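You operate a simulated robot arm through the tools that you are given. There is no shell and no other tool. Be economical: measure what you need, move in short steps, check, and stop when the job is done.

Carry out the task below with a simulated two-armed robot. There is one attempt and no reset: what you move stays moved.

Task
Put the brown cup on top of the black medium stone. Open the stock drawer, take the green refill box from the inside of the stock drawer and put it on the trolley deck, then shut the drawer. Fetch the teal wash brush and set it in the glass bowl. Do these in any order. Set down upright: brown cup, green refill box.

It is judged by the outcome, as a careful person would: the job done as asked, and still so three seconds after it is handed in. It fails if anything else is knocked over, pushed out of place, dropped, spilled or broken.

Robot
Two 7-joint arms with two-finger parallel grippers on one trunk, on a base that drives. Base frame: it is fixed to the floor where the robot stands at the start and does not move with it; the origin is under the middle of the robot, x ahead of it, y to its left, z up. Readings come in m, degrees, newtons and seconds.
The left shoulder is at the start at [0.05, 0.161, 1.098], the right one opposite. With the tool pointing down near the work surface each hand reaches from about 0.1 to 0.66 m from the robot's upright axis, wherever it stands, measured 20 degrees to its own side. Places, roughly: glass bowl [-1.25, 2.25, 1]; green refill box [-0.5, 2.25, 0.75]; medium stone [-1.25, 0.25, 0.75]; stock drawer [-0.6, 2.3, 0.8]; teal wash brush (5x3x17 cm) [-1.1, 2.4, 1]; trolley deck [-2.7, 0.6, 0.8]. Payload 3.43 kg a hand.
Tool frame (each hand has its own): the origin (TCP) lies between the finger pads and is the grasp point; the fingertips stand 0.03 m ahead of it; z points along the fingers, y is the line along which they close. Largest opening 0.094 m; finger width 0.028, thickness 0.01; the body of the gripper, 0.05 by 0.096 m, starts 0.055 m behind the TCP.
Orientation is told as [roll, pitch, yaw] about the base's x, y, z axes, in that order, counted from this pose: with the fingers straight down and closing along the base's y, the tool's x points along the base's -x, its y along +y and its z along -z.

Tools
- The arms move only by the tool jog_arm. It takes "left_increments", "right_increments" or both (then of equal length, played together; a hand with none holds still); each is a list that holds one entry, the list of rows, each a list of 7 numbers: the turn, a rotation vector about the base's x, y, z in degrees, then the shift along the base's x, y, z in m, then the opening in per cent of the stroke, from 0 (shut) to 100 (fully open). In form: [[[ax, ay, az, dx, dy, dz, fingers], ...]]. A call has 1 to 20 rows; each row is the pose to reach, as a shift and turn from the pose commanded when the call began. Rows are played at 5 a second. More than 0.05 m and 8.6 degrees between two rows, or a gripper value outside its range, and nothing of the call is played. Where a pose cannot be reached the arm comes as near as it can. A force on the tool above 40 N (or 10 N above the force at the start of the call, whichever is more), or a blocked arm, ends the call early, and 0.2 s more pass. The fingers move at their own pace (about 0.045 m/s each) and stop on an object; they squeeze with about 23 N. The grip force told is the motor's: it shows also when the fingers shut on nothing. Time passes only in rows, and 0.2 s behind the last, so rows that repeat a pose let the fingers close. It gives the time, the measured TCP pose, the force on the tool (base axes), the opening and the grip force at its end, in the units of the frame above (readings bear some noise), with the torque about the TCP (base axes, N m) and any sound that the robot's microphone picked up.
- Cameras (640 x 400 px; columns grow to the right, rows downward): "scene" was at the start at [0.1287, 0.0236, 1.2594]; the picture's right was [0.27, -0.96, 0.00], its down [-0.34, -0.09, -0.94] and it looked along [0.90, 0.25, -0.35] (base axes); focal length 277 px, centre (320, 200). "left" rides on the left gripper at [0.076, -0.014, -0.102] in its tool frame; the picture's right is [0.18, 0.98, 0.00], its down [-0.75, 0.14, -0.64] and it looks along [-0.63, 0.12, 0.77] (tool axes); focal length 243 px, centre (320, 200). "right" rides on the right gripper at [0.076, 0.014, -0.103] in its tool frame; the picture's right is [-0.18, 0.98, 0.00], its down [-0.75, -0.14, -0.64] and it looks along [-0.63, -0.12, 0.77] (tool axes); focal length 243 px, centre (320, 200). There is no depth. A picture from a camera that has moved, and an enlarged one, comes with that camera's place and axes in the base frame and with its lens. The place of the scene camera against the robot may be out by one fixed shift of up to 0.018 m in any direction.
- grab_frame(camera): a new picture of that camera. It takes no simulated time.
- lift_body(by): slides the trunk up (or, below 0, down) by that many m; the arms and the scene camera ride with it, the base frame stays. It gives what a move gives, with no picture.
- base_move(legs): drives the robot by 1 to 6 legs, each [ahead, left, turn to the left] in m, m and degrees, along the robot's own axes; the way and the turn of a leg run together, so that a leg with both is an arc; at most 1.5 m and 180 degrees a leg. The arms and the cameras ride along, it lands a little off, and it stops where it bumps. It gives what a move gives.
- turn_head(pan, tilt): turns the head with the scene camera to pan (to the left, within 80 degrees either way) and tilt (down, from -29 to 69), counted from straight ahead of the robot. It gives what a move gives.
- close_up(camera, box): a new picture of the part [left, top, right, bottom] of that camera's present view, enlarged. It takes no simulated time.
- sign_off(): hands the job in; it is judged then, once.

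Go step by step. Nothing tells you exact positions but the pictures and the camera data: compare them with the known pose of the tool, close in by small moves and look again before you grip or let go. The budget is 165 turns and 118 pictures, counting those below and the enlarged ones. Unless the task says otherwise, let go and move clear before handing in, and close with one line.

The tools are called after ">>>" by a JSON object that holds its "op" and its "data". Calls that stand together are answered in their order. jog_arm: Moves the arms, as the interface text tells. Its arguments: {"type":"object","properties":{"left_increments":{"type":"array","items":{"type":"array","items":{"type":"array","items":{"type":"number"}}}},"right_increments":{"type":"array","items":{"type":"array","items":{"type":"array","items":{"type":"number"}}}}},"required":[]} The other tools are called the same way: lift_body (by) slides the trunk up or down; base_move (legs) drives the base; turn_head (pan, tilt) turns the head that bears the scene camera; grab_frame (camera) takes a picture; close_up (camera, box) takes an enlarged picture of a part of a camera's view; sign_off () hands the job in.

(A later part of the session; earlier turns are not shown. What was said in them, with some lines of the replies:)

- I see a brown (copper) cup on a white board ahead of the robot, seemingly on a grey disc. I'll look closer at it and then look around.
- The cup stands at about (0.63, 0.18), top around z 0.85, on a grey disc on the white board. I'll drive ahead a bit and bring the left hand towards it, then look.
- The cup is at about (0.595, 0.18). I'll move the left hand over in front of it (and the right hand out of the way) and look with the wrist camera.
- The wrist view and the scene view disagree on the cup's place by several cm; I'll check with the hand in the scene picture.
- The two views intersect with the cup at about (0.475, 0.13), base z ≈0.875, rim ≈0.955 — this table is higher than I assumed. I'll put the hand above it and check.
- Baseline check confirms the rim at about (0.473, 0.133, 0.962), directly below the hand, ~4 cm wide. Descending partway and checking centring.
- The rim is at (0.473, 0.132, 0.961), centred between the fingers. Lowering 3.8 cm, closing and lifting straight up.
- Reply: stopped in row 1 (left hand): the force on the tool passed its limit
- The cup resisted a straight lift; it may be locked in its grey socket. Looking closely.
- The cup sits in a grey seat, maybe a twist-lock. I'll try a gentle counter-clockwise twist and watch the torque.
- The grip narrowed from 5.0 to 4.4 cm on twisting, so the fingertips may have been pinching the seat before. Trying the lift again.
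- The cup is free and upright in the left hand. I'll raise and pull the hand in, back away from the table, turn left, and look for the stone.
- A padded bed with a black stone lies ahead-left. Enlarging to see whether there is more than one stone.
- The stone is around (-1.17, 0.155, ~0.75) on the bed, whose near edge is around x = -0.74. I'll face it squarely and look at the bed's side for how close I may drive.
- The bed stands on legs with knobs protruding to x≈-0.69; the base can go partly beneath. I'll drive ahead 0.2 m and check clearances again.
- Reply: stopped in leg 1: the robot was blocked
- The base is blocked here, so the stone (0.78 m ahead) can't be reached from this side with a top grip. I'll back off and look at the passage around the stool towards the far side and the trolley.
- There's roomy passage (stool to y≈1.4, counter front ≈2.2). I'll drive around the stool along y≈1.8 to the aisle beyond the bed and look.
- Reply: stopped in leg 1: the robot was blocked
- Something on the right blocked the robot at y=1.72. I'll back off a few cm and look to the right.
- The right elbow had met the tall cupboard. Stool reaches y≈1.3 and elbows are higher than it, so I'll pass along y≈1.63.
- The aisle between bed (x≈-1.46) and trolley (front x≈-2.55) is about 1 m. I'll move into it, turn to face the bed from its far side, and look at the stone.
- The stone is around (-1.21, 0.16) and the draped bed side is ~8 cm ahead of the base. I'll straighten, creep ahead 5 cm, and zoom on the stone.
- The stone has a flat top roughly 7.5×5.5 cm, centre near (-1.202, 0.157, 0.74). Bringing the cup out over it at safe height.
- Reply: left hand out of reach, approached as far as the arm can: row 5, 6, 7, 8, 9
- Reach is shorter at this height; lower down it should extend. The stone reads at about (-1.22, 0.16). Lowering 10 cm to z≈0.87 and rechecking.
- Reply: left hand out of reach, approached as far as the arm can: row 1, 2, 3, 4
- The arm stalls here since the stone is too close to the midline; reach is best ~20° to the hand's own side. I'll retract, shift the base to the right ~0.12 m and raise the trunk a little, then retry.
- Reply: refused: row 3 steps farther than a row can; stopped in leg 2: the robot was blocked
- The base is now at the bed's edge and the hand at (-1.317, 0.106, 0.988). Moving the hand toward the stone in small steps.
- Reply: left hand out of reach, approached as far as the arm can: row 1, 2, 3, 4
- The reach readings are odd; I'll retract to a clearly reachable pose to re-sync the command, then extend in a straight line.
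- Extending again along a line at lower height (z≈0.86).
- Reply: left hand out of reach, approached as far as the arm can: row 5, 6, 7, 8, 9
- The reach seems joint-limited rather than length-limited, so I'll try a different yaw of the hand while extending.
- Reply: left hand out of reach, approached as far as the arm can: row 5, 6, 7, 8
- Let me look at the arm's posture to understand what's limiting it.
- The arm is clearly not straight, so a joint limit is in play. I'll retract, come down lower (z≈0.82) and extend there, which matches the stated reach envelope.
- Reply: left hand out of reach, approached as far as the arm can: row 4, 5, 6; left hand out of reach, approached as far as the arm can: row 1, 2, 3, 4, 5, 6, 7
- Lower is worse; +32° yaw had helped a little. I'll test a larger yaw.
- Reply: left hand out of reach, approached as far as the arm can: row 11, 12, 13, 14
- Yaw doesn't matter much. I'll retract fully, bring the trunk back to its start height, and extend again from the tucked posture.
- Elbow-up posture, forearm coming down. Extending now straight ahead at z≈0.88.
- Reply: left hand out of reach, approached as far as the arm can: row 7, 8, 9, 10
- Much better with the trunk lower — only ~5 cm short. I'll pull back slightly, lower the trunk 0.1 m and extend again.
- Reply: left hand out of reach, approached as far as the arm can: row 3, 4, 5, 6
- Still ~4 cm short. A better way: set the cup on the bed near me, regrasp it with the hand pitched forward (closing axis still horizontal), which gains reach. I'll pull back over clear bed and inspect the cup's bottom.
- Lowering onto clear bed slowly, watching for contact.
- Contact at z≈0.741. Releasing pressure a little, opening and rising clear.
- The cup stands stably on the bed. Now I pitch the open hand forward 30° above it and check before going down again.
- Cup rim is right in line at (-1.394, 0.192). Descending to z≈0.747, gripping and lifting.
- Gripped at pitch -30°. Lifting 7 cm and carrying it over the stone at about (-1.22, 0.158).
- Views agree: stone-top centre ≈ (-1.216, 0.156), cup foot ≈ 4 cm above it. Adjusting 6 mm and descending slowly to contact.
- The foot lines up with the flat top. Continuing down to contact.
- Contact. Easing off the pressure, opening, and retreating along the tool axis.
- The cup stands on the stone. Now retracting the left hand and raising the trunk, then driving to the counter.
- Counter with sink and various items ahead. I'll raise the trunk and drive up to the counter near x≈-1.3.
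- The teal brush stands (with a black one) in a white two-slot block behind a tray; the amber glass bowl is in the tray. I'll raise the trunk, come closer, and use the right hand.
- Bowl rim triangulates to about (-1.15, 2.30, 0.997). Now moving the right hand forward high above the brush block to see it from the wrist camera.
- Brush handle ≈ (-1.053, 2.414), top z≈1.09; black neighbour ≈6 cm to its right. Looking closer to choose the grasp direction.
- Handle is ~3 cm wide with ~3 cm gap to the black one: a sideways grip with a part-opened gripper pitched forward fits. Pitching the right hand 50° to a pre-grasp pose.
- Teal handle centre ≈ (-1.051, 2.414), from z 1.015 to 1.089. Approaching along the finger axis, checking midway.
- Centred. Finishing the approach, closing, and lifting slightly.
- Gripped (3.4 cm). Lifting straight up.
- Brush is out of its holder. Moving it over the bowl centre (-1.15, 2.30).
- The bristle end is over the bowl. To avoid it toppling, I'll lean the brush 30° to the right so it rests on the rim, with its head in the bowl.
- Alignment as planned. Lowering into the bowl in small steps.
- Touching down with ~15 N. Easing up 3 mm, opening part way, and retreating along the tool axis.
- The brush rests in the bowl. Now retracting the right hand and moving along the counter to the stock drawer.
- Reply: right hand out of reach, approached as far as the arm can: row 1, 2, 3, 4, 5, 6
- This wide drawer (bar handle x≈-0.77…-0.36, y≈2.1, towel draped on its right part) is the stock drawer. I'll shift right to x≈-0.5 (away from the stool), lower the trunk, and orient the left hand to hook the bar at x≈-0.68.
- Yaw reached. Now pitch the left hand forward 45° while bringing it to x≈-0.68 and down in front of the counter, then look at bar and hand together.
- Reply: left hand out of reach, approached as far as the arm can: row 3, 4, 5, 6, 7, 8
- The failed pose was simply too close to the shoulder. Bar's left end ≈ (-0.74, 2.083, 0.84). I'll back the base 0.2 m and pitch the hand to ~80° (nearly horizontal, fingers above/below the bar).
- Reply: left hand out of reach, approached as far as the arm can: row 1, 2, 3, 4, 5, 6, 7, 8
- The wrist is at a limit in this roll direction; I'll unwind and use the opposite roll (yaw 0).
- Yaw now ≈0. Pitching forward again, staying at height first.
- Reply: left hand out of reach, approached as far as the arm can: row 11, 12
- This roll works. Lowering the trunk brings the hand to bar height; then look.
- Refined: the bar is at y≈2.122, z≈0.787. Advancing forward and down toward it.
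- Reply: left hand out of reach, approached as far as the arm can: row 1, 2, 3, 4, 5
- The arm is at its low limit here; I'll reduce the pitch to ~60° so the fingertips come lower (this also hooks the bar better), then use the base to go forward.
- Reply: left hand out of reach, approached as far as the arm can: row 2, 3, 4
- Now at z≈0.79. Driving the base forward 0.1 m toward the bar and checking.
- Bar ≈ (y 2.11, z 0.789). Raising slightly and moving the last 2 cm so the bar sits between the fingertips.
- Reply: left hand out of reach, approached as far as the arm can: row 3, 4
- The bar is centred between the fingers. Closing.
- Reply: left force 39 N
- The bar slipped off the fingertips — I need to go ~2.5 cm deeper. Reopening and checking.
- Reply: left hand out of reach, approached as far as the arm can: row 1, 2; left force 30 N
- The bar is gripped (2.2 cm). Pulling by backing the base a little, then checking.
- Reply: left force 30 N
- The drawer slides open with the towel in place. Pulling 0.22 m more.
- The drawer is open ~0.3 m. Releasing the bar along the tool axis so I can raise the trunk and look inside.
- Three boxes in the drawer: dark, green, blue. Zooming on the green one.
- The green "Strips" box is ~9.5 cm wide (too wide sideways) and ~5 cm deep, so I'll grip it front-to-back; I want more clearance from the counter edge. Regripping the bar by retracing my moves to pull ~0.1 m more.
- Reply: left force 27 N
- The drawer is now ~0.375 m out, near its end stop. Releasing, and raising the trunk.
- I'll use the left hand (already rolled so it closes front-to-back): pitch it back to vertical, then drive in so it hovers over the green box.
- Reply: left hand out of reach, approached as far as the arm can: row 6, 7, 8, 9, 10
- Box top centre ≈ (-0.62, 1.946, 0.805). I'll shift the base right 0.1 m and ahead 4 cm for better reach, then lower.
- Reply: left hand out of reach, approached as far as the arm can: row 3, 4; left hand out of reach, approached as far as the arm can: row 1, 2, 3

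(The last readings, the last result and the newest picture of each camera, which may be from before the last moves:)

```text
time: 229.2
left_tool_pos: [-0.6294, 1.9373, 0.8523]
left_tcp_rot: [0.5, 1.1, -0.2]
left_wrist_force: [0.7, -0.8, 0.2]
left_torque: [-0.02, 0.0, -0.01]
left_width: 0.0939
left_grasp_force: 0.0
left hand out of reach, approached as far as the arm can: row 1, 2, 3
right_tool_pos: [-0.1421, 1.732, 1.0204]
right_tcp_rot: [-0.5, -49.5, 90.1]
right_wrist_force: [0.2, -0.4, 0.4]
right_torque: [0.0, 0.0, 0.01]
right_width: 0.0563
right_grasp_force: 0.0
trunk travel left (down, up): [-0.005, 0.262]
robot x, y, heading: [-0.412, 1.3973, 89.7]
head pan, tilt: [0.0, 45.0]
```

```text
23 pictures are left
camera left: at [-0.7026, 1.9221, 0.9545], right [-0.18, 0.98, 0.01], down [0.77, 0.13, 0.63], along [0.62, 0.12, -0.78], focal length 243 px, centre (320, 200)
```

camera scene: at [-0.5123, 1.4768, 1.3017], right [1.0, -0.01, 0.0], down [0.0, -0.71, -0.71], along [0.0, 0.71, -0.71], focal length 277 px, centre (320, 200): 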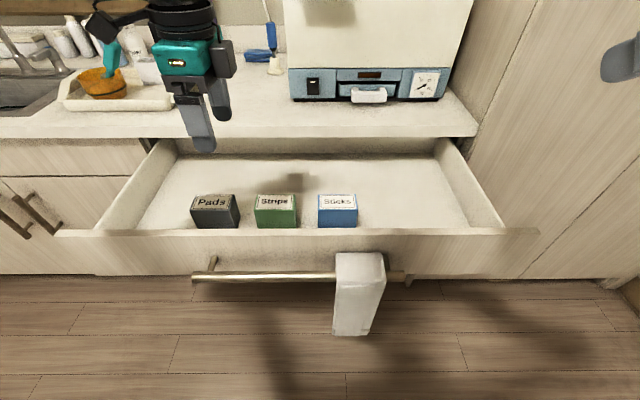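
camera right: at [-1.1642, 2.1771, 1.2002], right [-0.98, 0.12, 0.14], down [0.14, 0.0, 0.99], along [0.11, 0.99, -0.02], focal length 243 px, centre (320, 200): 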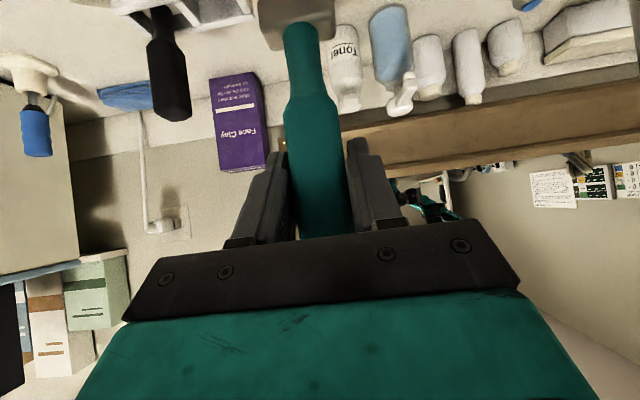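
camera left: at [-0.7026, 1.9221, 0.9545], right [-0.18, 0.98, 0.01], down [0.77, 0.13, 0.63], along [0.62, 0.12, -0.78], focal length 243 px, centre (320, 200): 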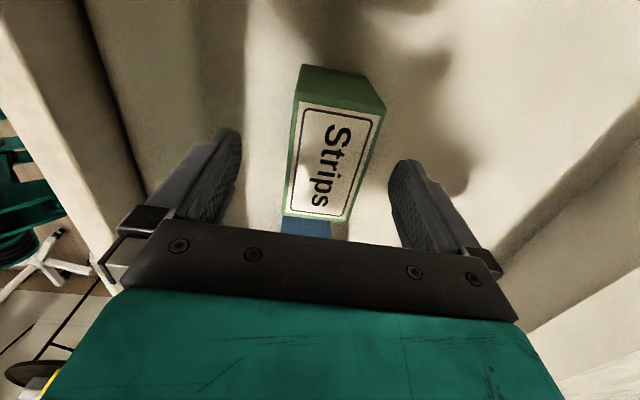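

The box top is centred at (-0.619, 1.947); hand is 1 cm short but within tolerance. Lowering further and watching y.

>>> {"op": "jog_arm", "data": {"left_increments": [[[0, 0, 0, 0.006, 0.006, -0.015, 100], [0, 0, 0, 0.008, 0.008, -0.03, 100], [0, 0, 0, 0.008, 0.008, -0.03, 100]]]}}

```text
time: 230.0
left_tool_pos: [-0.6291, 1.9326, 0.8252]
left_tcp_rot: [0.3, 1.1, -0.2]
left_wrist_force: [0.4, -0.7, -0.6]
left_torque: [0.0, -0.01, -0.04]
left_width: 0.094
left_grasp_force: 0.0
left hand out of reach, approached as far as the arm can: row 1, 2, 3
right_tool_pos: [-0.1409, 1.732, 1.0206]
right_tcp_rot: [-0.5, -49.5, 90.1]
right_wrist_force: [-1.2, 0.2, 1.7]
right_torque: [-0.02, 0.02, -0.03]
right_width: 0.0567
right_grasp_force: 0.1
trunk travel left (down, up): [-0.005, 0.262]
robot x, y, heading: [-0.4143, 1.3929, 90.0]
head pan, tilt: [0.0, 45.0]
```

>>> {"op": "base_move", "data": {"legs": [[0.014, 0, 0]]}}

>>> {"op": "jog_arm", "data": {"left_increments": [[[0, 0, 0, 0.003, 0.004, -0.012, 100], [0, 0, 0, 0.003, 0.004, -0.024, 100], [0, 0, 0, 0.003, 0.004, -0.032, 100], [0, 0, 0, 0.003, 0.004, -0.032, 100]]]}}

>>> {"op": "grab_frame", "data": {"camera": "left"}}

```text
time: 230.8
left_tool_pos: [-0.6299, 1.9471, 0.8251]
left_tcp_rot: [0.5, 1.1, -0.2]
left_wrist_force: [0.0, 0.4, 0.3]
left_torque: [0.0, 0.01, 0.02]
left_width: 0.0939
left_grasp_force: 0.3
right_tool_pos: [-0.1424, 1.747, 1.0198]
right_tcp_rot: [-0.3, -49.5, 90.0]
right_wrist_force: [0.5, 0.6, 0.8]
right_torque: [0.0, 0.03, -0.03]
right_width: 0.0566
right_grasp_force: 0.1
trunk travel left (down, up): [-0.005, 0.262]
robot x, y, heading: [-0.4148, 1.4149, 89.7]
head pan, tilt: [0.0, 45.0]
```

```text
time: 231.8
left_tool_pos: [-0.6317, 1.9423, 0.7969]
left_tcp_rot: [0.5, 1.0, -0.2]
left_wrist_force: [0.1, -0.2, -0.2]
left_torque: [-0.02, -0.02, 0.01]
left_width: 0.094
left_grasp_force: 0.1
left hand out of reach, approached as far as the arm can: row 1, 2, 3, 4
right_tool_pos: [-0.1421, 1.7458, 1.0206]
right_tcp_rot: [-0.4, -49.5, 90.0]
right_wrist_force: [0.8, -0.2, -0.2]
right_torque: [-0.03, 0.01, 0.0]
right_width: 0.0565
right_grasp_force: 0.0
trunk travel left (down, up): [-0.005, 0.262]
robot x, y, heading: [-0.4147, 1.4092, 89.4]
head pan, tilt: [0.0, 45.0]
```

```text
22 pictures are left
camera left: at [-0.7072, 1.926, 0.8997], right [-0.18, 0.98, 0.01], down [0.77, 0.13, 0.63], along [0.62, 0.12, -0.78], focal length 243 px, centre (320, 200)
```

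left: 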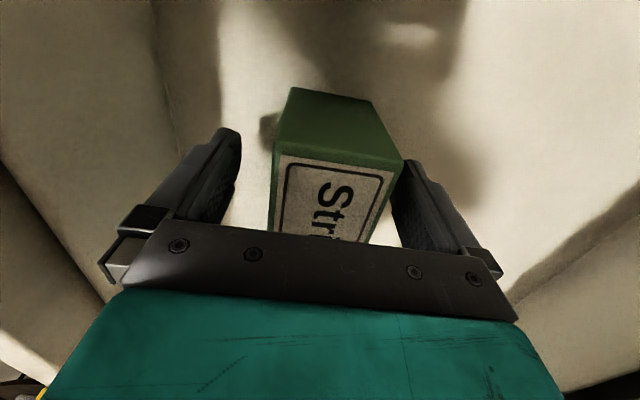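

Fingers straddle the box with ~4 cm overlap. Closing and lifting.

>>> {"op": "jog_arm", "data": {"left_increments": [[[0, 0, 0, 0, 0, 0, 70], [0, 0, 0, 0, 0, 0, 40], [0, 0, 0, 0, 0, 0, 10], [0, 0, 0, 0, 0, 0, 0], [0, 0, 0, 0, 0, 0, 0]]]}}

>>> {"op": "jog_arm", "data": {"left_increments": [[[0, 0, 0, 0, 0, 0.02, 0], [0, 0, 0, 0, -0.01, 0.045, 0], [0, 0, 0, 0, -0.02, 0.07, 0], [0, 0, 0, 0, -0.02, 0.07, 0]]]}}

>>> {"op": "grab_frame", "data": {"camera": "scene"}}

```text
time: 233.0
left_tool_pos: [-0.6329, 1.9417, 0.7964]
left_tcp_rot: [0.4, 1.0, -0.1]
left_wrist_force: [0.0, 1.6, 1.0]
left_torque: [-0.05, 0.03, 0.0]
left_width: 0.0592
left_grasp_force: 22.7
right_tool_pos: [-0.1413, 1.7473, 1.0212]
right_tcp_rot: [-0.5, -49.4, 90.0]
right_wrist_force: [0.9, 0.0, 0.0]
right_torque: [0.02, 0.0, -0.02]
right_width: 0.0565
right_grasp_force: 0.1
trunk travel left (down, up): [-0.005, 0.262]
robot x, y, heading: [-0.4136, 1.4093, 89.8]
head pan, tilt: [0.0, 45.0]
```

```text
time: 234.0
left_tool_pos: [-0.636, 1.92, 0.8657]
left_tcp_rot: [0.5, 1.0, -0.2]
left_wrist_force: [-0.3, -0.4, -1.8]
left_torque: [0.0, 0.04, 0.01]
left_width: 0.0588
left_grasp_force: 22.9
right_tool_pos: [-0.1413, 1.7467, 1.0211]
right_tcp_rot: [-0.4, -49.5, 90.1]
right_wrist_force: [0.4, -0.6, 0.0]
right_torque: [0.01, 0.0, -0.01]
right_width: 0.0563
right_grasp_force: 0.1
trunk travel left (down, up): [-0.005, 0.262]
robot x, y, heading: [-0.4117, 1.4096, 89.6]
head pan, tilt: [0.0, 45.0]
```

```text
21 pictures are left
camera scene: at [-0.4136, 1.5306, 1.1017], right [1.0, -0.01, 0.0], down [0.0, -0.71, -0.71], along [0.0, 0.71, -0.71], focal length 277 px, centre (320, 200)
```

scene: 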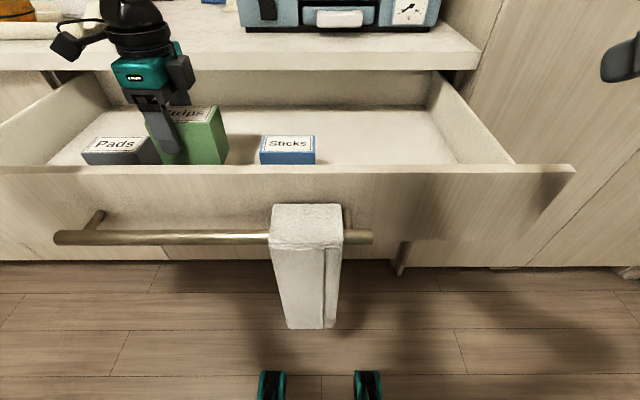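

Box lifted cleanly. Raising the trunk to clear the drawer front, backing off, and tucking the box high so I can shut the drawer with the right hand.

>>> {"op": "lift_body", "data": {"by": 0.2}}

>>> {"op": "base_move", "data": {"legs": [[-0.25, 0, 0]]}}

>>> {"op": "jog_arm", "data": {"left_increments": [[[0, 0, 0, 0.0, -0.04, 0.02, 0], [0, 0, 0, 0.0, -0.08, 0.05, 0], [0, 0, 0, 0.0, -0.12, 0.08, 0], [0, 0, 0, 0.0, -0.15, 0.11, 0], [0, 0, 0, 0, -0.17, 0.12, 0], [0, 0, 0, 0, -0.17, 0.12, 0]]], "right_increments": [[[0, 0, 0, -0.01, 0.03, 0, 30], [0, 0, 0, -0.02, 0.06, 0, 0], [0, 0, 0, -0.03, 0.09, -0.02, 0], [0, 0, 0, -0.04, 0.12, -0.05, 0], [0, 0, 0, -0.05, 0.15, -0.08, 0], [0, 0, 0, -0.05, 0.15, -0.1, 0]]]}}

```text
time: 236.2
left_tool_pos: [-0.6353, 1.9212, 1.0661]
left_tcp_rot: [0.4, 1.1, -0.1]
left_wrist_force: [-0.5, 0.8, -1.4]
left_torque: [-0.01, 0.0, -0.02]
left_width: 0.0591
left_grasp_force: 23.2
right_tool_pos: [-0.1421, 1.7466, 1.2206]
right_tcp_rot: [-0.4, -49.5, 90.1]
right_wrist_force: [0.0, 0.6, 0.0]
right_torque: [-0.01, 0.01, 0.04]
right_width: 0.0567
right_grasp_force: 0.1
trunk travel left (down, up): [-0.205, 0.062]
robot x, y, heading: [-0.4104, 1.4108, 90.0]
head pan, tilt: [0.0, 45.0]
```

```text
time: 238.0
left_tool_pos: [-0.6345, 1.6709, 1.0657]
left_tcp_rot: [0.5, 1.2, -0.6]
left_wrist_force: [-0.2, -0.1, -1.3]
left_torque: [-0.02, 0.03, -0.01]
left_width: 0.0591
left_grasp_force: 22.9
right_tool_pos: [-0.1419, 1.492, 1.2222]
right_tcp_rot: [-0.4, -49.5, 89.7]
right_wrist_force: [-0.4, -0.2, -0.6]
right_torque: [0.01, -0.02, -0.03]
right_width: 0.056
right_grasp_force: 0.0
trunk travel left (down, up): [-0.205, 0.062]
robot x, y, heading: [-0.4155, 1.1585, 89.2]
head pan, tilt: [0.0, 45.0]
```

```text
time: 239.4
left_tool_pos: [-0.6321, 1.5005, 1.1876]
left_tcp_rot: [0.4, 1.1, -0.4]
left_wrist_force: [0.1, 0.7, -0.8]
left_torque: [0.01, 0.05, 0.01]
left_width: 0.0591
left_grasp_force: 22.6
right_tool_pos: [-0.192, 1.6443, 1.1221]
right_tcp_rot: [-0.3, -49.6, 89.7]
right_wrist_force: [0.5, 0.3, -0.5]
right_torque: [-0.04, 0.02, -0.01]
right_width: 0.0
right_grasp_force: 23.0
trunk travel left (down, up): [-0.205, 0.062]
robot x, y, heading: [-0.4135, 1.1613, 89.2]
head pan, tilt: [0.0, 45.0]
```

>>> {"op": "lift_body", "data": {"by": -0.2}}

>>> {"op": "jog_arm", "data": {"right_increments": [[[0, 0, 0, -0.01, 0, -0.03, 0], [0, 0, 0, -0.02, 0, -0.06, 0], [0, 0, 0, -0.03, 0, -0.09, 0], [0, 0, 0, -0.03, 0, -0.12, 0], [0, 0, 0, -0.03, 0, -0.13, 0], [0, 0, 0, -0.03, 0, -0.13, 0]]]}}

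>>> {"op": "grab_frame", "data": {"camera": "scene"}}

```text
time: 241.6
left_tool_pos: [-0.6332, 1.5012, 0.988]
left_tcp_rot: [0.4, 1.1, -0.7]
left_wrist_force: [0.0, 0.0, -1.4]
left_torque: [0.0, 0.03, 0.02]
left_width: 0.0589
left_grasp_force: 23.3
right_tool_pos: [-0.1908, 1.6434, 0.9216]
right_tcp_rot: [-0.5, -49.4, 89.7]
right_wrist_force: [0.5, 0.6, 0.2]
right_torque: [0.01, 0.0, -0.03]
right_width: 0.0001
right_grasp_force: 23.1
trunk travel left (down, up): [-0.005, 0.262]
robot x, y, heading: [-0.4122, 1.1602, 89.5]
head pan, tilt: [0.0, 45.0]
```

```text
time: 242.9
left_tool_pos: [-0.6337, 1.501, 0.9885]
left_tcp_rot: [0.4, 1.1, -0.5]
left_wrist_force: [-0.7, 0.1, -1.0]
left_torque: [-0.01, 0.0, 0.02]
left_width: 0.059
left_grasp_force: 23.6
right_tool_pos: [-0.2202, 1.642, 0.7897]
right_tcp_rot: [-0.3, -49.5, 89.7]
right_wrist_force: [-0.4, 0.0, -0.1]
right_torque: [-0.04, 0.0, -0.03]
right_width: 0.0
right_grasp_force: 23.0
trunk travel left (down, up): [-0.005, 0.262]
robot x, y, heading: [-0.4171, 1.1588, 89.4]
head pan, tilt: [0.0, 45.0]
```

```text
20 pictures are left
camera scene: at [-0.4149, 1.2789, 1.1017], right [1.0, -0.01, 0.0], down [-0.01, -0.71, -0.71], along [0.01, 0.71, -0.71], focal length 277 px, centre (320, 200)
```

scene: 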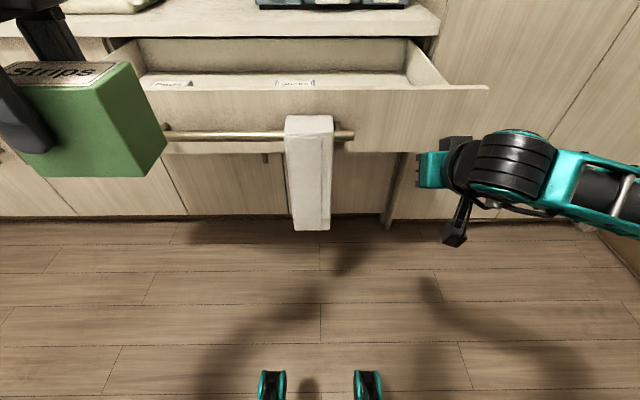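

Right fist is in front of the panel right of the bar. Driving forward to push the drawer shut, in stages.

>>> {"op": "base_move", "data": {"legs": [[0.2, 0, 0], [0.2, 0, 0.5]]}}

>>> {"op": "grab_frame", "data": {"camera": "scene"}}

```text
time: 245.8
left_tool_pos: [-0.6325, 1.8996, 0.9879]
left_tcp_rot: [0.4, 1.0, -0.1]
left_wrist_force: [-0.4, 0.6, -1.4]
left_torque: [-0.02, 0.03, -0.01]
left_width: 0.0592
left_grasp_force: 23.5
right_tool_pos: [-0.221, 2.0459, 0.7895]
right_tcp_rot: [-0.4, -49.4, 90.2]
right_wrist_force: [0.0, -0.8, 1.3]
right_torque: [0.01, -0.02, 0.01]
right_width: 0.0
right_grasp_force: 22.9
trunk travel left (down, up): [-0.005, 0.262]
robot x, y, heading: [-0.4101, 1.558, 89.9]
head pan, tilt: [0.0, 45.0]
```

```text
19 pictures are left
camera scene: at [-0.4122, 1.6797, 1.1017], right [1.0, 0.0, 0.0], down [0.0, -0.71, -0.71], along [0.0, 0.71, -0.71], focal length 277 px, centre (320, 200)
```

scene: 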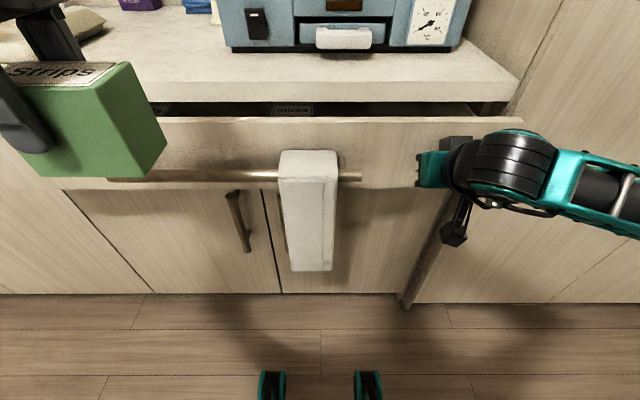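

Closing well. Pushing the last ~9 cm.

>>> {"op": "base_move", "data": {"legs": [[0.07, 0, 0]]}}

>>> {"op": "base_move", "data": {"legs": [[0.03, 0, 0]]}}

>>> {"op": "grab_frame", "data": {"camera": "scene"}}

```text
time: 246.8
left_tool_pos: [-0.632, 1.9703, 0.9892]
left_tcp_rot: [0.4, 1.1, -0.1]
left_wrist_force: [0.1, -0.3, -0.9]
left_torque: [0.0, 0.05, -0.01]
left_width: 0.059
left_grasp_force: 23.2
right_tool_pos: [-0.2214, 2.1159, 0.7899]
right_tcp_rot: [-0.4, -49.5, 90.3]
right_wrist_force: [-0.7, 0.9, -0.3]
right_torque: [0.02, -0.02, -0.01]
right_width: 0.0001
right_grasp_force: 23.9
trunk travel left (down, up): [-0.005, 0.262]
robot x, y, heading: [-0.4116, 1.6275, 89.9]
head pan, tilt: [0.0, 45.0]
```

```text
time: 247.7
left_tool_pos: [-0.6328, 1.9948, 0.9868]
left_tcp_rot: [0.4, 1.1, 0.1]
left_wrist_force: [0.0, -0.7, -0.9]
left_torque: [0.0, 0.04, 0.02]
left_width: 0.0587
left_grasp_force: 23.3
right_tool_pos: [-0.2212, 2.1355, 0.7885]
right_tcp_rot: [-0.4, -48.8, 90.4]
right_wrist_force: [0.9, -0.5, 0.1]
right_torque: [-0.02, -0.04, 0.02]
right_width: 0.0
right_grasp_force: 23.0
trunk travel left (down, up): [-0.005, 0.262]
robot x, y, heading: [-0.4091, 1.6549, 89.7]
head pan, tilt: [0.0, 45.0]
stopped in leg 1: the force on the tool passed its limit (the readings are from after the stop); the commanded pose is now the measured one
```

```text
18 pictures are left
camera scene: at [-0.4118, 1.774, 1.1017], right [1.0, 0.0, 0.0], down [0.0, -0.71, -0.71], along [0.0, 0.71, -0.71], focal length 277 px, centre (320, 200)
```

scene: 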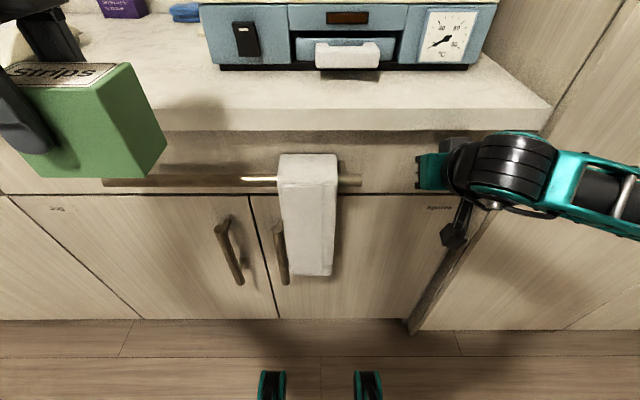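

The drawer is shut (force rise at closure). Backing off, then raising the trunk and tucking the right hand.

>>> {"op": "base_move", "data": {"legs": [[-0.14, 0, 0]]}}

>>> {"op": "lift_body", "data": {"by": 0.18}}

>>> {"op": "jog_arm", "data": {"right_increments": [[[0, 0, 0, 0, -0.03, 0.03, 0], [0, 0, 0, 0, -0.06, 0.06, 0], [0, 0, 0, 0, -0.09, 0.09, 0], [0, 0, 0, 0, -0.12, 0.12, 0], [0, 0, 0, 0, -0.14, 0.15, 0]]]}}

>>> {"op": "grab_frame", "data": {"camera": "scene"}}

```text
time: 249.0
left_tool_pos: [-0.6331, 1.8569, 0.9876]
left_tcp_rot: [0.4, 1.1, -0.2]
left_wrist_force: [-1.1, -0.5, -1.4]
left_torque: [0.01, -0.02, 0.01]
left_width: 0.059
left_grasp_force: 22.8
right_tool_pos: [-0.2208, 1.9967, 0.7879]
right_tcp_rot: [-0.4, -48.9, 90.2]
right_wrist_force: [-0.3, 0.3, 0.0]
right_torque: [0.04, 0.0, 0.02]
right_width: 0.0
right_grasp_force: 23.1
trunk travel left (down, up): [-0.005, 0.262]
robot x, y, heading: [-0.4117, 1.5155, 89.7]
head pan, tilt: [0.0, 45.0]
```

```text
time: 251.0
left_tool_pos: [-0.6318, 1.8559, 1.168]
left_tcp_rot: [0.3, 1.2, -0.2]
left_wrist_force: [0.5, -0.1, -1.0]
left_torque: [-0.01, 0.06, 0.05]
left_width: 0.059
left_grasp_force: 23.3
right_tool_pos: [-0.2204, 1.998, 0.9677]
right_tcp_rot: [-0.4, -48.9, 90.3]
right_wrist_force: [0.4, 0.7, -0.9]
right_torque: [0.0, 0.05, 0.0]
right_width: 0.0001
right_grasp_force: 22.8
trunk travel left (down, up): [-0.185, 0.082]
robot x, y, heading: [-0.4138, 1.5135, 89.5]
head pan, tilt: [0.0, 45.0]
```

```text
time: 252.2
left_tool_pos: [-0.6325, 1.856, 1.1683]
left_tcp_rot: [0.4, 1.0, -0.2]
left_wrist_force: [-0.3, 0.1, -1.7]
left_torque: [-0.01, -0.02, -0.01]
left_width: 0.059
left_grasp_force: 22.6
right_tool_pos: [-0.2327, 1.8943, 1.1447]
right_tcp_rot: [-0.6, -48.8, 90.4]
right_wrist_force: [0.1, 0.6, 0.4]
right_torque: [0.03, 0.02, 0.0]
right_width: 0.0001
right_grasp_force: 23.4
right hand out of reach, approached as far as the arm can: row 3, 4, 5
trunk travel left (down, up): [-0.185, 0.082]
robot x, y, heading: [-0.4121, 1.5186, 89.8]
head pan, tilt: [0.0, 45.0]
```

```text
17 pictures are left
camera scene: at [-0.4126, 1.6348, 1.2817], right [1.0, -0.01, 0.0], down [0.0, -0.71, -0.71], along [0.0, 0.71, -0.71], focal length 277 px, centre (320, 200)
```

scene: 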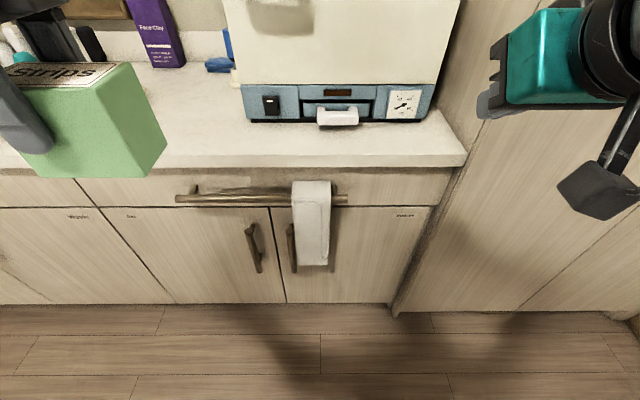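

Drawer is flush shut. Now driving with the box past the sink to the trolley side and turning to face it.

>>> {"op": "base_move", "data": {"legs": [[0.09, 0, 0], [0, 0.75, 0], [0, 0.78, 0], [-0.5, 0, 0], [0, 0, 90]]}}

>>> {"op": "turn_head", "data": {"pan": 15, "tilt": 35}}

>>> {"op": "grab_frame", "data": {"camera": "scene"}}

```text
time: 267.1
left_tool_pos: [-2.2592, 0.9031, 1.1677]
left_tcp_rot: [0.3, 1.1, 90.4]
left_wrist_force: [0.3, -0.3, -0.8]
left_torque: [0.01, -0.05, -0.01]
left_width: 0.0589
left_grasp_force: 23.0
right_tool_pos: [-2.3019, 1.3007, 1.1446]
right_tcp_rot: [-0.4, -49.0, -179.1]
right_wrist_force: [0.4, -0.4, -1.1]
right_torque: [0.0, -0.01, -0.01]
right_width: 0.0
right_grasp_force: 23.3
trunk travel left (down, up): [-0.185, 0.082]
robot x, y, heading: [-1.9217, 1.1272, -179.8]
head pan, tilt: [0.0, 45.0]
```

```text
time: 267.8
left_tool_pos: [-2.259, 0.9023, 1.167]
left_tcp_rot: [0.3, 1.2, 90.3]
left_wrist_force: [-0.8, -0.1, -0.9]
left_torque: [-0.06, 0.0, 0.0]
left_width: 0.0588
left_grasp_force: 22.8
right_tool_pos: [-2.3013, 1.3008, 1.146]
right_tcp_rot: [-0.4, -48.9, -179.2]
right_wrist_force: [-0.4, -0.3, 0.4]
right_torque: [0.01, 0.02, 0.01]
right_width: 0.0004
right_grasp_force: 23.3
trunk travel left (down, up): [-0.185, 0.082]
robot x, y, heading: [-1.9218, 1.1258, -179.9]
head pan, tilt: [15.0, 35.0]
```

```text
16 pictures are left
camera scene: at [-2.0462, 1.1009, 1.2965], right [-0.26, 0.97, 0.0], down [0.55, 0.15, -0.82], along [-0.79, -0.21, -0.57], focal length 277 px, centre (320, 200)
```

scene: 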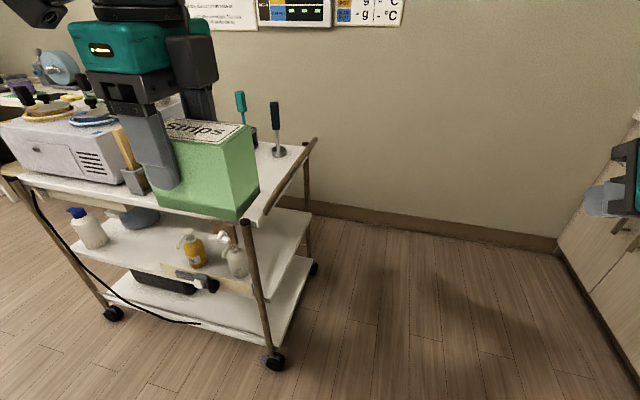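

The deck's free spot is hidden behind the box; I'll slide left to view the deck unobstructed.

>>> {"op": "base_move", "data": {"legs": [[0, 0.65, 0]]}}

>>> {"op": "turn_head", "data": {"pan": -5, "tilt": 35}}

>>> {"op": "grab_frame", "data": {"camera": "scene"}}

```text
time: 271.5
left_tool_pos: [-2.253, 0.2371, 1.1684]
left_tcp_rot: [0.3, 1.1, 90.9]
left_wrist_force: [0.1, -0.3, -1.6]
left_torque: [-0.04, 0.01, 0.03]
left_width: 0.0591
left_grasp_force: 22.7
right_tool_pos: [-2.299, 0.637, 1.1456]
right_tcp_rot: [-0.6, -48.9, -178.7]
right_wrist_force: [0.0, 0.2, 0.5]
right_torque: [0.02, -0.01, 0.0]
right_width: 0.0
right_grasp_force: 22.8
trunk travel left (down, up): [-0.185, 0.082]
robot x, y, heading: [-1.9145, 0.4689, -179.8]
head pan, tilt: [15.0, 35.0]
```

```text
time: 272.3
left_tool_pos: [-2.2522, 0.2386, 1.1672]
left_tcp_rot: [0.3, 1.0, 90.7]
left_wrist_force: [0.1, -0.1, -0.8]
left_torque: [0.02, 0.02, 0.0]
left_width: 0.0589
left_grasp_force: 23.2
right_tool_pos: [-2.2977, 0.6363, 1.1446]
right_tcp_rot: [-0.3, -49.0, -178.8]
right_wrist_force: [0.3, 0.9, -0.6]
right_torque: [0.02, 0.0, -0.02]
right_width: 0.0
right_grasp_force: 22.7
trunk travel left (down, up): [-0.185, 0.082]
robot x, y, heading: [-1.9165, 0.4629, -179.4]
head pan, tilt: [-5.0, 35.0]
```

```text
15 pictures are left
camera scene: at [-2.0441, 0.4688, 1.2966], right [0.08, 1.0, 0.0], down [0.57, -0.04, -0.82], along [-0.82, 0.06, -0.57], focal length 277 px, centre (320, 200)
```

scene: 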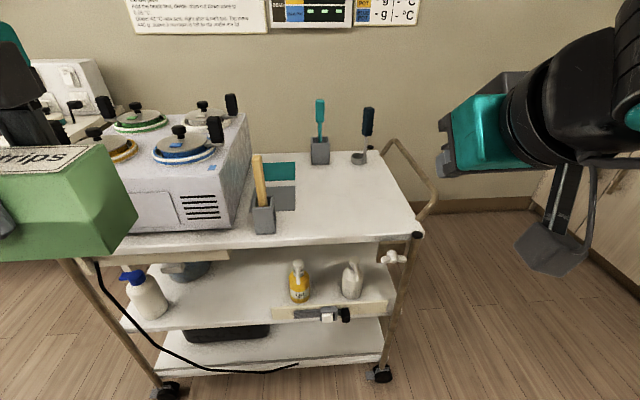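

Clear deck area around (-2.68, 0.62), deck z≈0.80. Positioning the robot in front of it and lowering the trunk, with the right hand moved aside.

>>> {"op": "jog_arm", "data": {"right_increments": [[[0, 0, 0, 0.02, 0.02, 0, 0], [0, 0, 0, 0.04, 0.04, 0, 0], [0, 0, 0, 0.06, 0.06, 0, 0], [0, 0, 0, 0.06, 0.08, 0, 0]]]}}

>>> {"op": "base_move", "data": {"legs": [[0, -0.37, 0], [0.2, 0, 0]]}}

>>> {"op": "lift_body", "data": {"by": -0.15}}

>>> {"op": "turn_head", "data": {"pan": 10, "tilt": 45}}

>>> {"op": "grab_frame", "data": {"camera": "scene"}}

```text
time: 273.3
left_tool_pos: [-2.2527, 0.2382, 1.1681]
left_tcp_rot: [0.4, 1.2, 90.8]
left_wrist_force: [0.0, 0.5, -1.3]
left_torque: [-0.06, 0.04, -0.04]
left_width: 0.0591
left_grasp_force: 22.8
right_tool_pos: [-2.275, 0.7253, 1.1792]
right_tcp_rot: [-0.4, -48.7, -178.8]
right_wrist_force: [0.3, 0.0, 0.9]
right_torque: [0.01, -0.04, 0.0]
right_width: 0.0
right_grasp_force: 23.6
right hand out of reach, approached as far as the arm can: row 1, 2, 3, 4
trunk travel left (down, up): [-0.185, 0.082]
robot x, y, heading: [-1.913, 0.4671, -179.5]
head pan, tilt: [-5.0, 35.0]
```

```text
time: 276.9
left_tool_pos: [-2.4565, 0.6037, 1.1661]
left_tcp_rot: [0.3, 1.1, 90.9]
left_wrist_force: [-0.7, -0.5, -1.5]
left_torque: [0.0, -0.03, -0.01]
left_width: 0.059
left_grasp_force: 23.1
right_tool_pos: [-2.4813, 1.0917, 1.1784]
right_tcp_rot: [-0.5, -48.7, -178.6]
right_wrist_force: [0.1, 0.0, 0.0]
right_torque: [-0.01, -0.01, -0.01]
right_width: 0.0
right_grasp_force: 22.9
trunk travel left (down, up): [-0.185, 0.082]
robot x, y, heading: [-2.1209, 0.8313, -179.2]
head pan, tilt: [-5.0, 35.0]
```

```text
time: 278.6
left_tool_pos: [-2.4572, 0.604, 1.0175]
left_tcp_rot: [0.5, 1.2, 90.9]
left_wrist_force: [0.6, -0.2, -0.8]
left_torque: [-0.03, 0.0, -0.01]
left_width: 0.0589
left_grasp_force: 22.6
right_tool_pos: [-2.4796, 1.0907, 1.0303]
right_tcp_rot: [-0.4, -48.8, -178.5]
right_wrist_force: [0.4, 0.0, 0.0]
right_torque: [-0.02, -0.03, 0.02]
right_width: 0.0
right_grasp_force: 23.0
trunk travel left (down, up): [-0.035, 0.232]
robot x, y, heading: [-2.1187, 0.8272, -179.7]
head pan, tilt: [-5.0, 35.0]
```

```text
time: 279.4
left_tool_pos: [-2.4554, 0.605, 1.0186]
left_tcp_rot: [0.4, 1.1, 90.8]
left_wrist_force: [0.3, -0.5, -1.5]
left_torque: [0.01, 0.01, -0.02]
left_width: 0.059
left_grasp_force: 22.9
right_tool_pos: [-2.4802, 1.0915, 1.0293]
right_tcp_rot: [-0.5, -48.8, -178.6]
right_wrist_force: [-0.3, -0.8, -0.5]
right_torque: [0.0, -0.03, 0.02]
right_width: 0.0
right_grasp_force: 22.9
trunk travel left (down, up): [-0.035, 0.232]
robot x, y, heading: [-2.1177, 0.8289, -179.2]
head pan, tilt: [10.0, 45.0]
```

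```text
14 pictures are left
camera scene: at [-2.2404, 0.8137, 1.1318], right [-0.19, 0.98, 0.0], down [0.69, 0.13, -0.71], along [-0.69, -0.13, -0.71], focal length 277 px, centre (320, 200)
```

scene: 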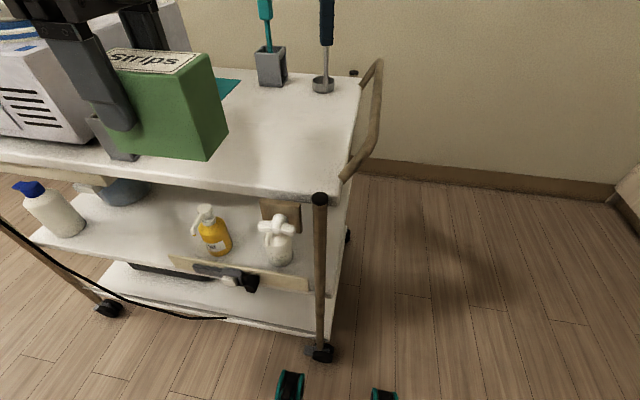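

>>> {"op": "base_move", "data": {"legs": [[0.08, 0, -0.5]]}}

>>> {"op": "jog_arm", "data": {"left_increments": [[[0, 0, 0, -0.03, 0.005, 0, 0], [0, 0, 0, -0.06, 0.01, 0, 0], [0, 0, 0, -0.09, 0.015, 0, 0], [0, 0, 0, -0.12, 0.015, -0.02, 0], [0, 0, 0, -0.135, 0.015, -0.05, 0], [0, 0, 0, -0.135, 0.015, -0.08, 0], [0, 0, 0, -0.135, 0.015, -0.1, 0]]]}}

>>> {"op": "grab_frame", "data": {"camera": "scene"}}

```text
time: 280.5
left_tool_pos: [-2.5382, 0.6047, 1.0177]
left_tcp_rot: [0.2, 1.2, 90.6]
left_wrist_force: [-0.2, -0.8, 0.2]
left_torque: [-0.05, -0.02, 0.0]
left_width: 0.0592
left_grasp_force: 22.7
right_tool_pos: [-2.5577, 1.0927, 1.0298]
right_tcp_rot: [-0.4, -48.6, -179.1]
right_wrist_force: [-0.9, 0.3, 0.1]
right_torque: [0.0, 0.01, 0.0]
right_width: 0.0001
right_grasp_force: 23.4
trunk travel left (down, up): [-0.035, 0.232]
robot x, y, heading: [-2.1947, 0.8304, -179.9]
head pan, tilt: [10.0, 45.0]
```

```text
time: 282.1
left_tool_pos: [-2.672, 0.6226, 0.9171]
left_tcp_rot: [0.4, 1.2, 90.5]
left_wrist_force: [-0.1, 0.1, -1.1]
left_torque: [-0.01, -0.01, 0.0]
left_width: 0.0592
left_grasp_force: 23.1
right_tool_pos: [-2.5577, 1.0929, 1.0296]
right_tcp_rot: [-0.4, -48.8, -179.0]
right_wrist_force: [0.4, -0.3, 0.2]
right_torque: [0.02, 0.01, -0.03]
right_width: 0.0
right_grasp_force: 22.9
trunk travel left (down, up): [-0.035, 0.232]
robot x, y, heading: [-2.2007, 0.8272, -179.8]
head pan, tilt: [10.0, 45.0]
```

```text
13 pictures are left
camera scene: at [-2.3199, 0.8138, 1.1317], right [-0.18, 0.98, 0.0], down [0.7, 0.13, -0.71], along [-0.7, -0.13, -0.71], focal length 277 px, centre (320, 200)
```

scene: 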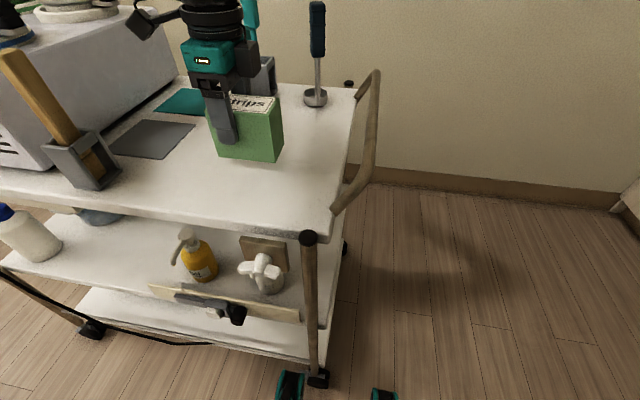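

The box is over clear deck. Lowering in small steps until contact.

>>> {"op": "jog_arm", "data": {"left_increments": [[[0, 0, 0, 0, 0, -0.01, 0], [0, 0, 0, 0, 0, -0.018, 0], [0, 0, 0, 0, 0, -0.024, 0], [0, 0, 0, 0, 0, -0.03, 0]]]}}

>>> {"op": "close_up", "data": {"camera": "scene", "box": [160, 60, 340, 200]}}

```text
time: 283.1
left_tool_pos: [-2.6731, 0.6202, 0.8872]
left_tcp_rot: [0.4, 1.2, 90.4]
left_wrist_force: [0.5, -0.5, -1.0]
left_torque: [-0.06, 0.01, 0.02]
left_width: 0.0591
left_grasp_force: 22.6
right_tool_pos: [-2.5575, 1.0938, 1.0292]
right_tcp_rot: [-0.4, -48.8, -179.1]
right_wrist_force: [-0.4, 0.6, 0.5]
right_torque: [0.0, 0.0, 0.0]
right_width: 0.0
right_grasp_force: 23.5
trunk travel left (down, up): [-0.035, 0.232]
robot x, y, heading: [-2.1978, 0.8319, -179.5]
head pan, tilt: [10.0, 45.0]
```

```text
2.86 times, centred on (250, 130) of scene
camera zoom: at [-2.3198, 0.8139, 1.1317], right [-0.18, 0.98, 0.0], down [0.7, 0.13, -0.71], along [-0.7, -0.13, -0.71], focal length 791 px, centre (520, 400)
```

zoom: 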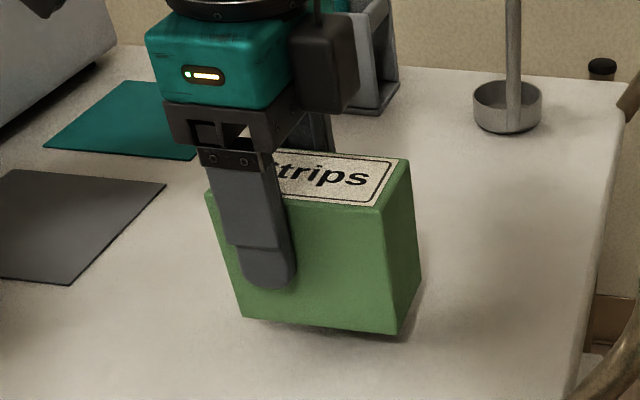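

>>> {"op": "jog_arm", "data": {"left_increments": [[[0, 0, 0, 0, 0, -0.004, 0], [0, 0, 0, 0, 0, -0.008, 0], [0, 0, 0, 0, 0, -0.012, 0]]]}}

```text
time: 283.9
left_tool_pos: [-2.6718, 0.6205, 0.8768]
left_tcp_rot: [0.3, 1.1, 90.5]
left_wrist_force: [0.5, -0.2, -0.7]
left_torque: [-0.02, -0.01, 0.0]
left_width: 0.059
left_grasp_force: 22.6
right_tool_pos: [-2.5568, 1.0931, 1.0273]
right_tcp_rot: [-0.4, -48.7, -179.1]
right_wrist_force: [-0.1, -0.7, 0.6]
right_torque: [0.0, -0.02, 0.03]
right_width: 0.0
right_grasp_force: 23.5
trunk travel left (down, up): [-0.035, 0.232]
robot x, y, heading: [-2.201, 0.8274, -179.7]
head pan, tilt: [10.0, 45.0]
```

>>> {"op": "jog_arm", "data": {"left_increments": [[[0, 0, 0, 0, 0, -0.003, 0], [0, 0, 0, 0, 0, -0.006, 0], [0, 0, 0, 0, 0, -0.009, 0]]]}}

```text
time: 284.7
left_tool_pos: [-2.6712, 0.6218, 0.8663]
left_tcp_rot: [0.3, 1.2, 90.5]
left_wrist_force: [-0.4, 0.3, -1.9]
left_torque: [-0.01, -0.01, -0.04]
left_width: 0.0587
left_grasp_force: 23.3
right_tool_pos: [-2.5582, 1.0926, 1.0291]
right_tcp_rot: [-0.4, -48.8, -179.1]
right_wrist_force: [-0.1, 0.8, 0.7]
right_torque: [0.01, 0.01, 0.0]
right_width: 0.0
right_grasp_force: 22.3
trunk travel left (down, up): [-0.035, 0.232]
robot x, y, heading: [-2.1965, 0.8267, -180.0]
head pan, tilt: [10.0, 45.0]
```

>>> {"op": "jog_arm", "data": {"left_increments": [[[0, 0, 0, 0, 0, -0.003, 0], [0, 0, 0, 0, 0, -0.006, 0], [0, 0, 0, 0, 0, -0.009, 0]]]}}

>>> {"op": "close_up", "data": {"camera": "scene", "box": [160, 60, 340, 200]}}

```text
time: 285.5
left_tool_pos: [-2.6722, 0.6213, 0.8595]
left_tcp_rot: [0.6, 1.1, 90.5]
left_wrist_force: [-0.1, -0.1, 17.6]
left_torque: [-0.02, -0.31, 0.07]
left_width: 0.0595
left_grasp_force: 22.9
right_tool_pos: [-2.5562, 1.0927, 1.0289]
right_tcp_rot: [-0.4, -48.7, -179.1]
right_wrist_force: [-0.9, -0.1, -0.4]
right_torque: [-0.02, -0.02, 0.05]
right_width: 0.0
right_grasp_force: 23.3
trunk travel left (down, up): [-0.035, 0.232]
robot x, y, heading: [-2.2021, 0.8316, -179.7]
head pan, tilt: [10.0, 45.0]
```

```text
2.86 times, centred on (250, 130) of scene
camera zoom: at [-2.3187, 0.8144, 1.1321], right [-0.18, 0.98, 0.0], down [0.69, 0.13, -0.71], along [-0.7, -0.13, -0.71], focal length 791 px, centre (520, 400)
```

zoom: 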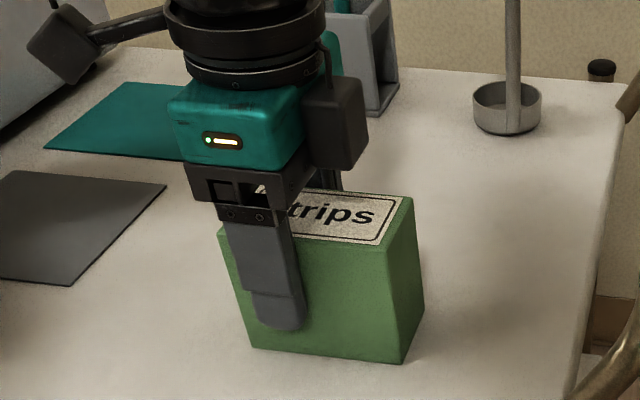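

Box touches the deck. Easing off, opening, and rising straight up.

>>> {"op": "jog_arm", "data": {"left_increments": [[[0, 0, 0, 0, 0, 0.003, 0], [0, 0, 0, 0, 0, 0.003, 65], [0, 0, 0, 0, 0, 0.003, 75], [0, 0, 0, 0, 0, 0.003, 85], [0, 0, 0, 0, 0, 0.003, 85], [0, 0, 0, 0, 0, 0.03, 85], [0, 0, 0, 0, 0, 0.06, 85], [0, 0, 0, 0, 0, 0.1, 85], [0, 0, 0, 0.03, 0, 0.14, 85], [0, 0, 0, 0.06, 0, 0.16, 85]]]}}

>>> {"op": "grab_frame", "data": {"camera": "scene"}}

```text
time: 287.7
left_tool_pos: [-2.6114, 0.6194, 1.0177]
left_tcp_rot: [0.4, 1.1, 90.6]
left_wrist_force: [0.3, -0.6, 0.6]
left_torque: [-0.01, 0.0, 0.0]
left_width: 0.0799
left_grasp_force: 0.0
right_tool_pos: [-2.5574, 1.0922, 1.0295]
right_tcp_rot: [-0.4, -48.9, -179.1]
right_wrist_force: [-0.5, -0.1, 1.2]
right_torque: [-0.01, 0.0, -0.01]
right_width: 0.0003
right_grasp_force: 23.1
trunk travel left (down, up): [-0.035, 0.232]
robot x, y, heading: [-2.1999, 0.8291, -179.9]
head pan, tilt: [10.0, 45.0]
```

```text
10 pictures are left
camera scene: at [-2.3195, 0.8139, 1.1318], right [-0.18, 0.98, 0.0], down [0.7, 0.13, -0.71], along [-0.7, -0.13, -0.71], focal length 277 px, centre (320, 200)
```

scene: 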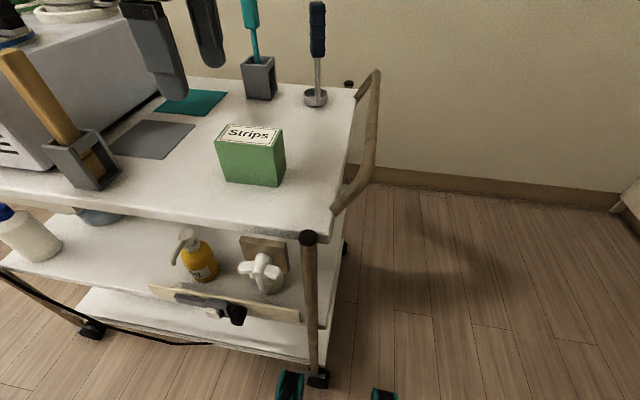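

The green box stands upright on the deck. I'll back away and do a final check on the cup and the brush.

>>> {"op": "base_move", "data": {"legs": [[-0.25, 0, 0], [0, 0, -100]]}}

>>> {"op": "turn_head", "data": {"pan": -75, "tilt": 28}}

>>> {"op": "grab_frame", "data": {"camera": "scene"}}

>>> {"op": "turn_head", "data": {"pan": -15, "tilt": 15}}

>>> {"op": "grab_frame", "data": {"camera": "scene"}}

```text
time: 293.8
left_tool_pos: [-2.0728, 1.2785, 1.0163]
left_tcp_rot: [0.4, 1.1, -11.5]
left_wrist_force: [-0.8, -0.3, 0.1]
left_torque: [0.02, 0.02, 0.01]
left_width: 0.0801
left_grasp_force: 0.0
right_tool_pos: [-1.6214, 1.1269, 1.0298]
right_tcp_rot: [-0.4, -48.8, 79.1]
right_wrist_force: [1.1, -1.1, 0.1]
right_torque: [-0.03, -0.04, 0.01]
right_width: 0.0003
right_grasp_force: 23.3
trunk travel left (down, up): [-0.035, 0.232]
robot x, y, heading: [-1.9556, 0.829, 78.6]
head pan, tilt: [10.0, 45.0]
```

```text
time: 295.3
left_tool_pos: [-2.0727, 1.2779, 1.0166]
left_tcp_rot: [0.4, 1.3, -11.5]
left_wrist_force: [-0.4, -0.1, -1.2]
left_torque: [-0.02, -0.03, -0.01]
left_width: 0.08
left_grasp_force: 0.0
right_tool_pos: [-1.6209, 1.1281, 1.0295]
right_tcp_rot: [-0.4, -48.8, 79.0]
right_wrist_force: [0.5, -0.1, -0.1]
right_torque: [0.0, 0.01, 0.02]
right_width: 0.0001
right_grasp_force: 22.6
trunk travel left (down, up): [-0.035, 0.232]
robot x, y, heading: [-1.9555, 0.8273, 78.3]
head pan, tilt: [-75.0, 28.0]
```

```text
9 pictures are left
camera scene: at [-1.8549, 0.874, 1.1575], right [0.06, -1.0, 0.0], down [-0.47, -0.03, -0.88], along [0.88, 0.05, -0.47], focal length 277 px, centre (320, 200)
```

scene: 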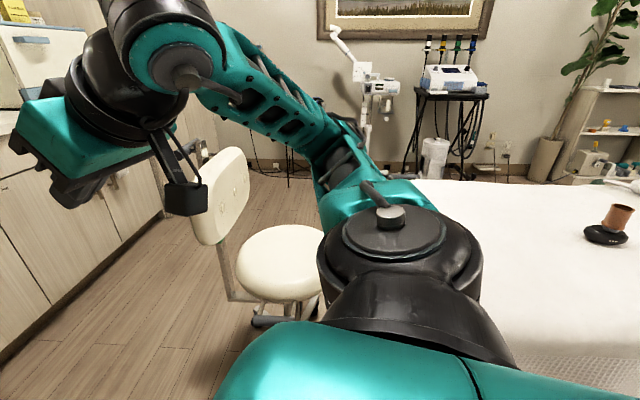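

```text
time: 296.6
left_tool_pos: [-2.0723, 1.2775, 1.0168]
left_tcp_rot: [0.4, 1.1, -11.4]
left_wrist_force: [0.2, -0.4, 0.2]
left_torque: [0.01, -0.01, -0.01]
left_width: 0.0796
left_grasp_force: 0.0
right_tool_pos: [-1.6218, 1.1278, 1.0294]
right_tcp_rot: [-0.4, -48.9, 79.0]
right_wrist_force: [-0.3, -0.3, -0.1]
right_torque: [-0.01, -0.02, 0.0]
right_width: 0.0001
right_grasp_force: 23.3
trunk travel left (down, up): [-0.035, 0.232]
robot x, y, heading: [-1.9531, 0.8309, 78.1]
head pan, tilt: [-15.0, 15.0]
```

```text
8 pictures are left
camera scene: at [-1.904, 0.952, 1.1786], right [0.89, -0.45, 0.0], down [-0.12, -0.23, -0.97], along [0.43, 0.86, -0.26], focal length 277 px, centre (320, 200)
```

scene: 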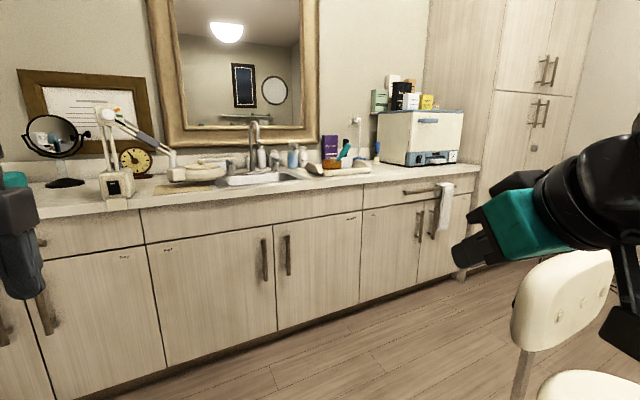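

Everything looks in place; I'll turn a bit to view the cup straight-on for tilt.

>>> {"op": "base_move", "data": {"legs": [[0, 0, -55]]}}

>>> {"op": "turn_head", "data": {"pan": -67, "tilt": 24}}

>>> {"op": "close_up", "data": {"camera": "scene", "box": [240, 120, 400, 280]}}

```text
time: 299.5
left_tool_pos: [-1.6559, 1.1856, 1.0183]
left_tcp_rot: [0.3, 1.3, -66.5]
left_wrist_force: [-0.2, 0.9, 0.4]
left_torque: [0.01, 0.01, -0.01]
left_width: 0.0798
left_grasp_force: 0.0
right_tool_pos: [-1.5198, 0.7304, 1.0289]
right_tcp_rot: [-0.3, -48.7, 24.0]
right_wrist_force: [0.3, -0.2, -0.6]
right_torque: [0.0, 0.01, 0.01]
right_width: 0.0001
right_grasp_force: 22.9
trunk travel left (down, up): [-0.035, 0.232]
robot x, y, heading: [-1.9517, 0.8319, 23.6]
head pan, tilt: [-15.0, 15.0]
```

```text
time: 300.7
left_tool_pos: [-1.6553, 1.1854, 1.0173]
left_tcp_rot: [0.4, 1.2, -66.6]
left_wrist_force: [0.7, -1.0, -0.4]
left_torque: [-0.02, 0.01, -0.01]
left_width: 0.0799
left_grasp_force: 0.1
right_tool_pos: [-1.5199, 0.7283, 1.0286]
right_tcp_rot: [-0.5, -48.7, 24.0]
right_wrist_force: [-0.6, -0.3, 0.5]
right_torque: [-0.01, 0.01, 0.01]
right_width: 0.0001
right_grasp_force: 23.4
trunk travel left (down, up): [-0.035, 0.232]
robot x, y, heading: [-1.9544, 0.8299, 23.5]
head pan, tilt: [-67.0, 24.0]
```

```text
2.50 times, centred on (320, 200) of scene
camera zoom: at [-1.8503, 0.7816, 1.164], right [-0.69, -0.72, 0.0], down [-0.29, 0.28, -0.91], along [0.66, -0.63, -0.41], focal length 692 px, centre (320, 200)
```

zoom: 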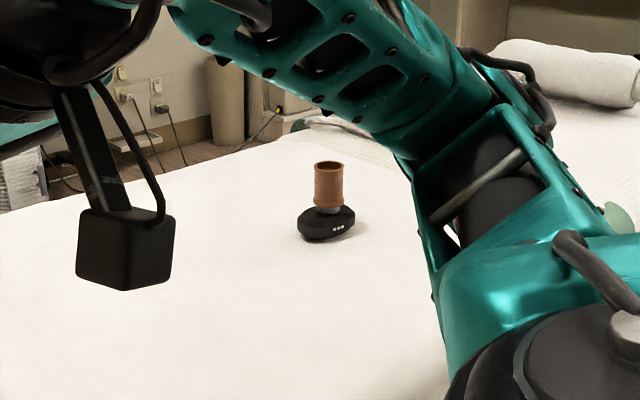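

The cup stands upright on the stone, the box is on the trolley deck, the brush is in the bowl and the drawer is shut. Both hands are clear, so I'm handing in.

>>> {"op": "sign_off", "data": {}}

```text
The job is handed in.
```

I finished all the tasks and handed the job in: the brown cup stands upright on the black stone, and the green refill box stands upright on the trolley deck. The stock drawer is shut, and the teal brush rests in the glass bowl, leaning on its rim.
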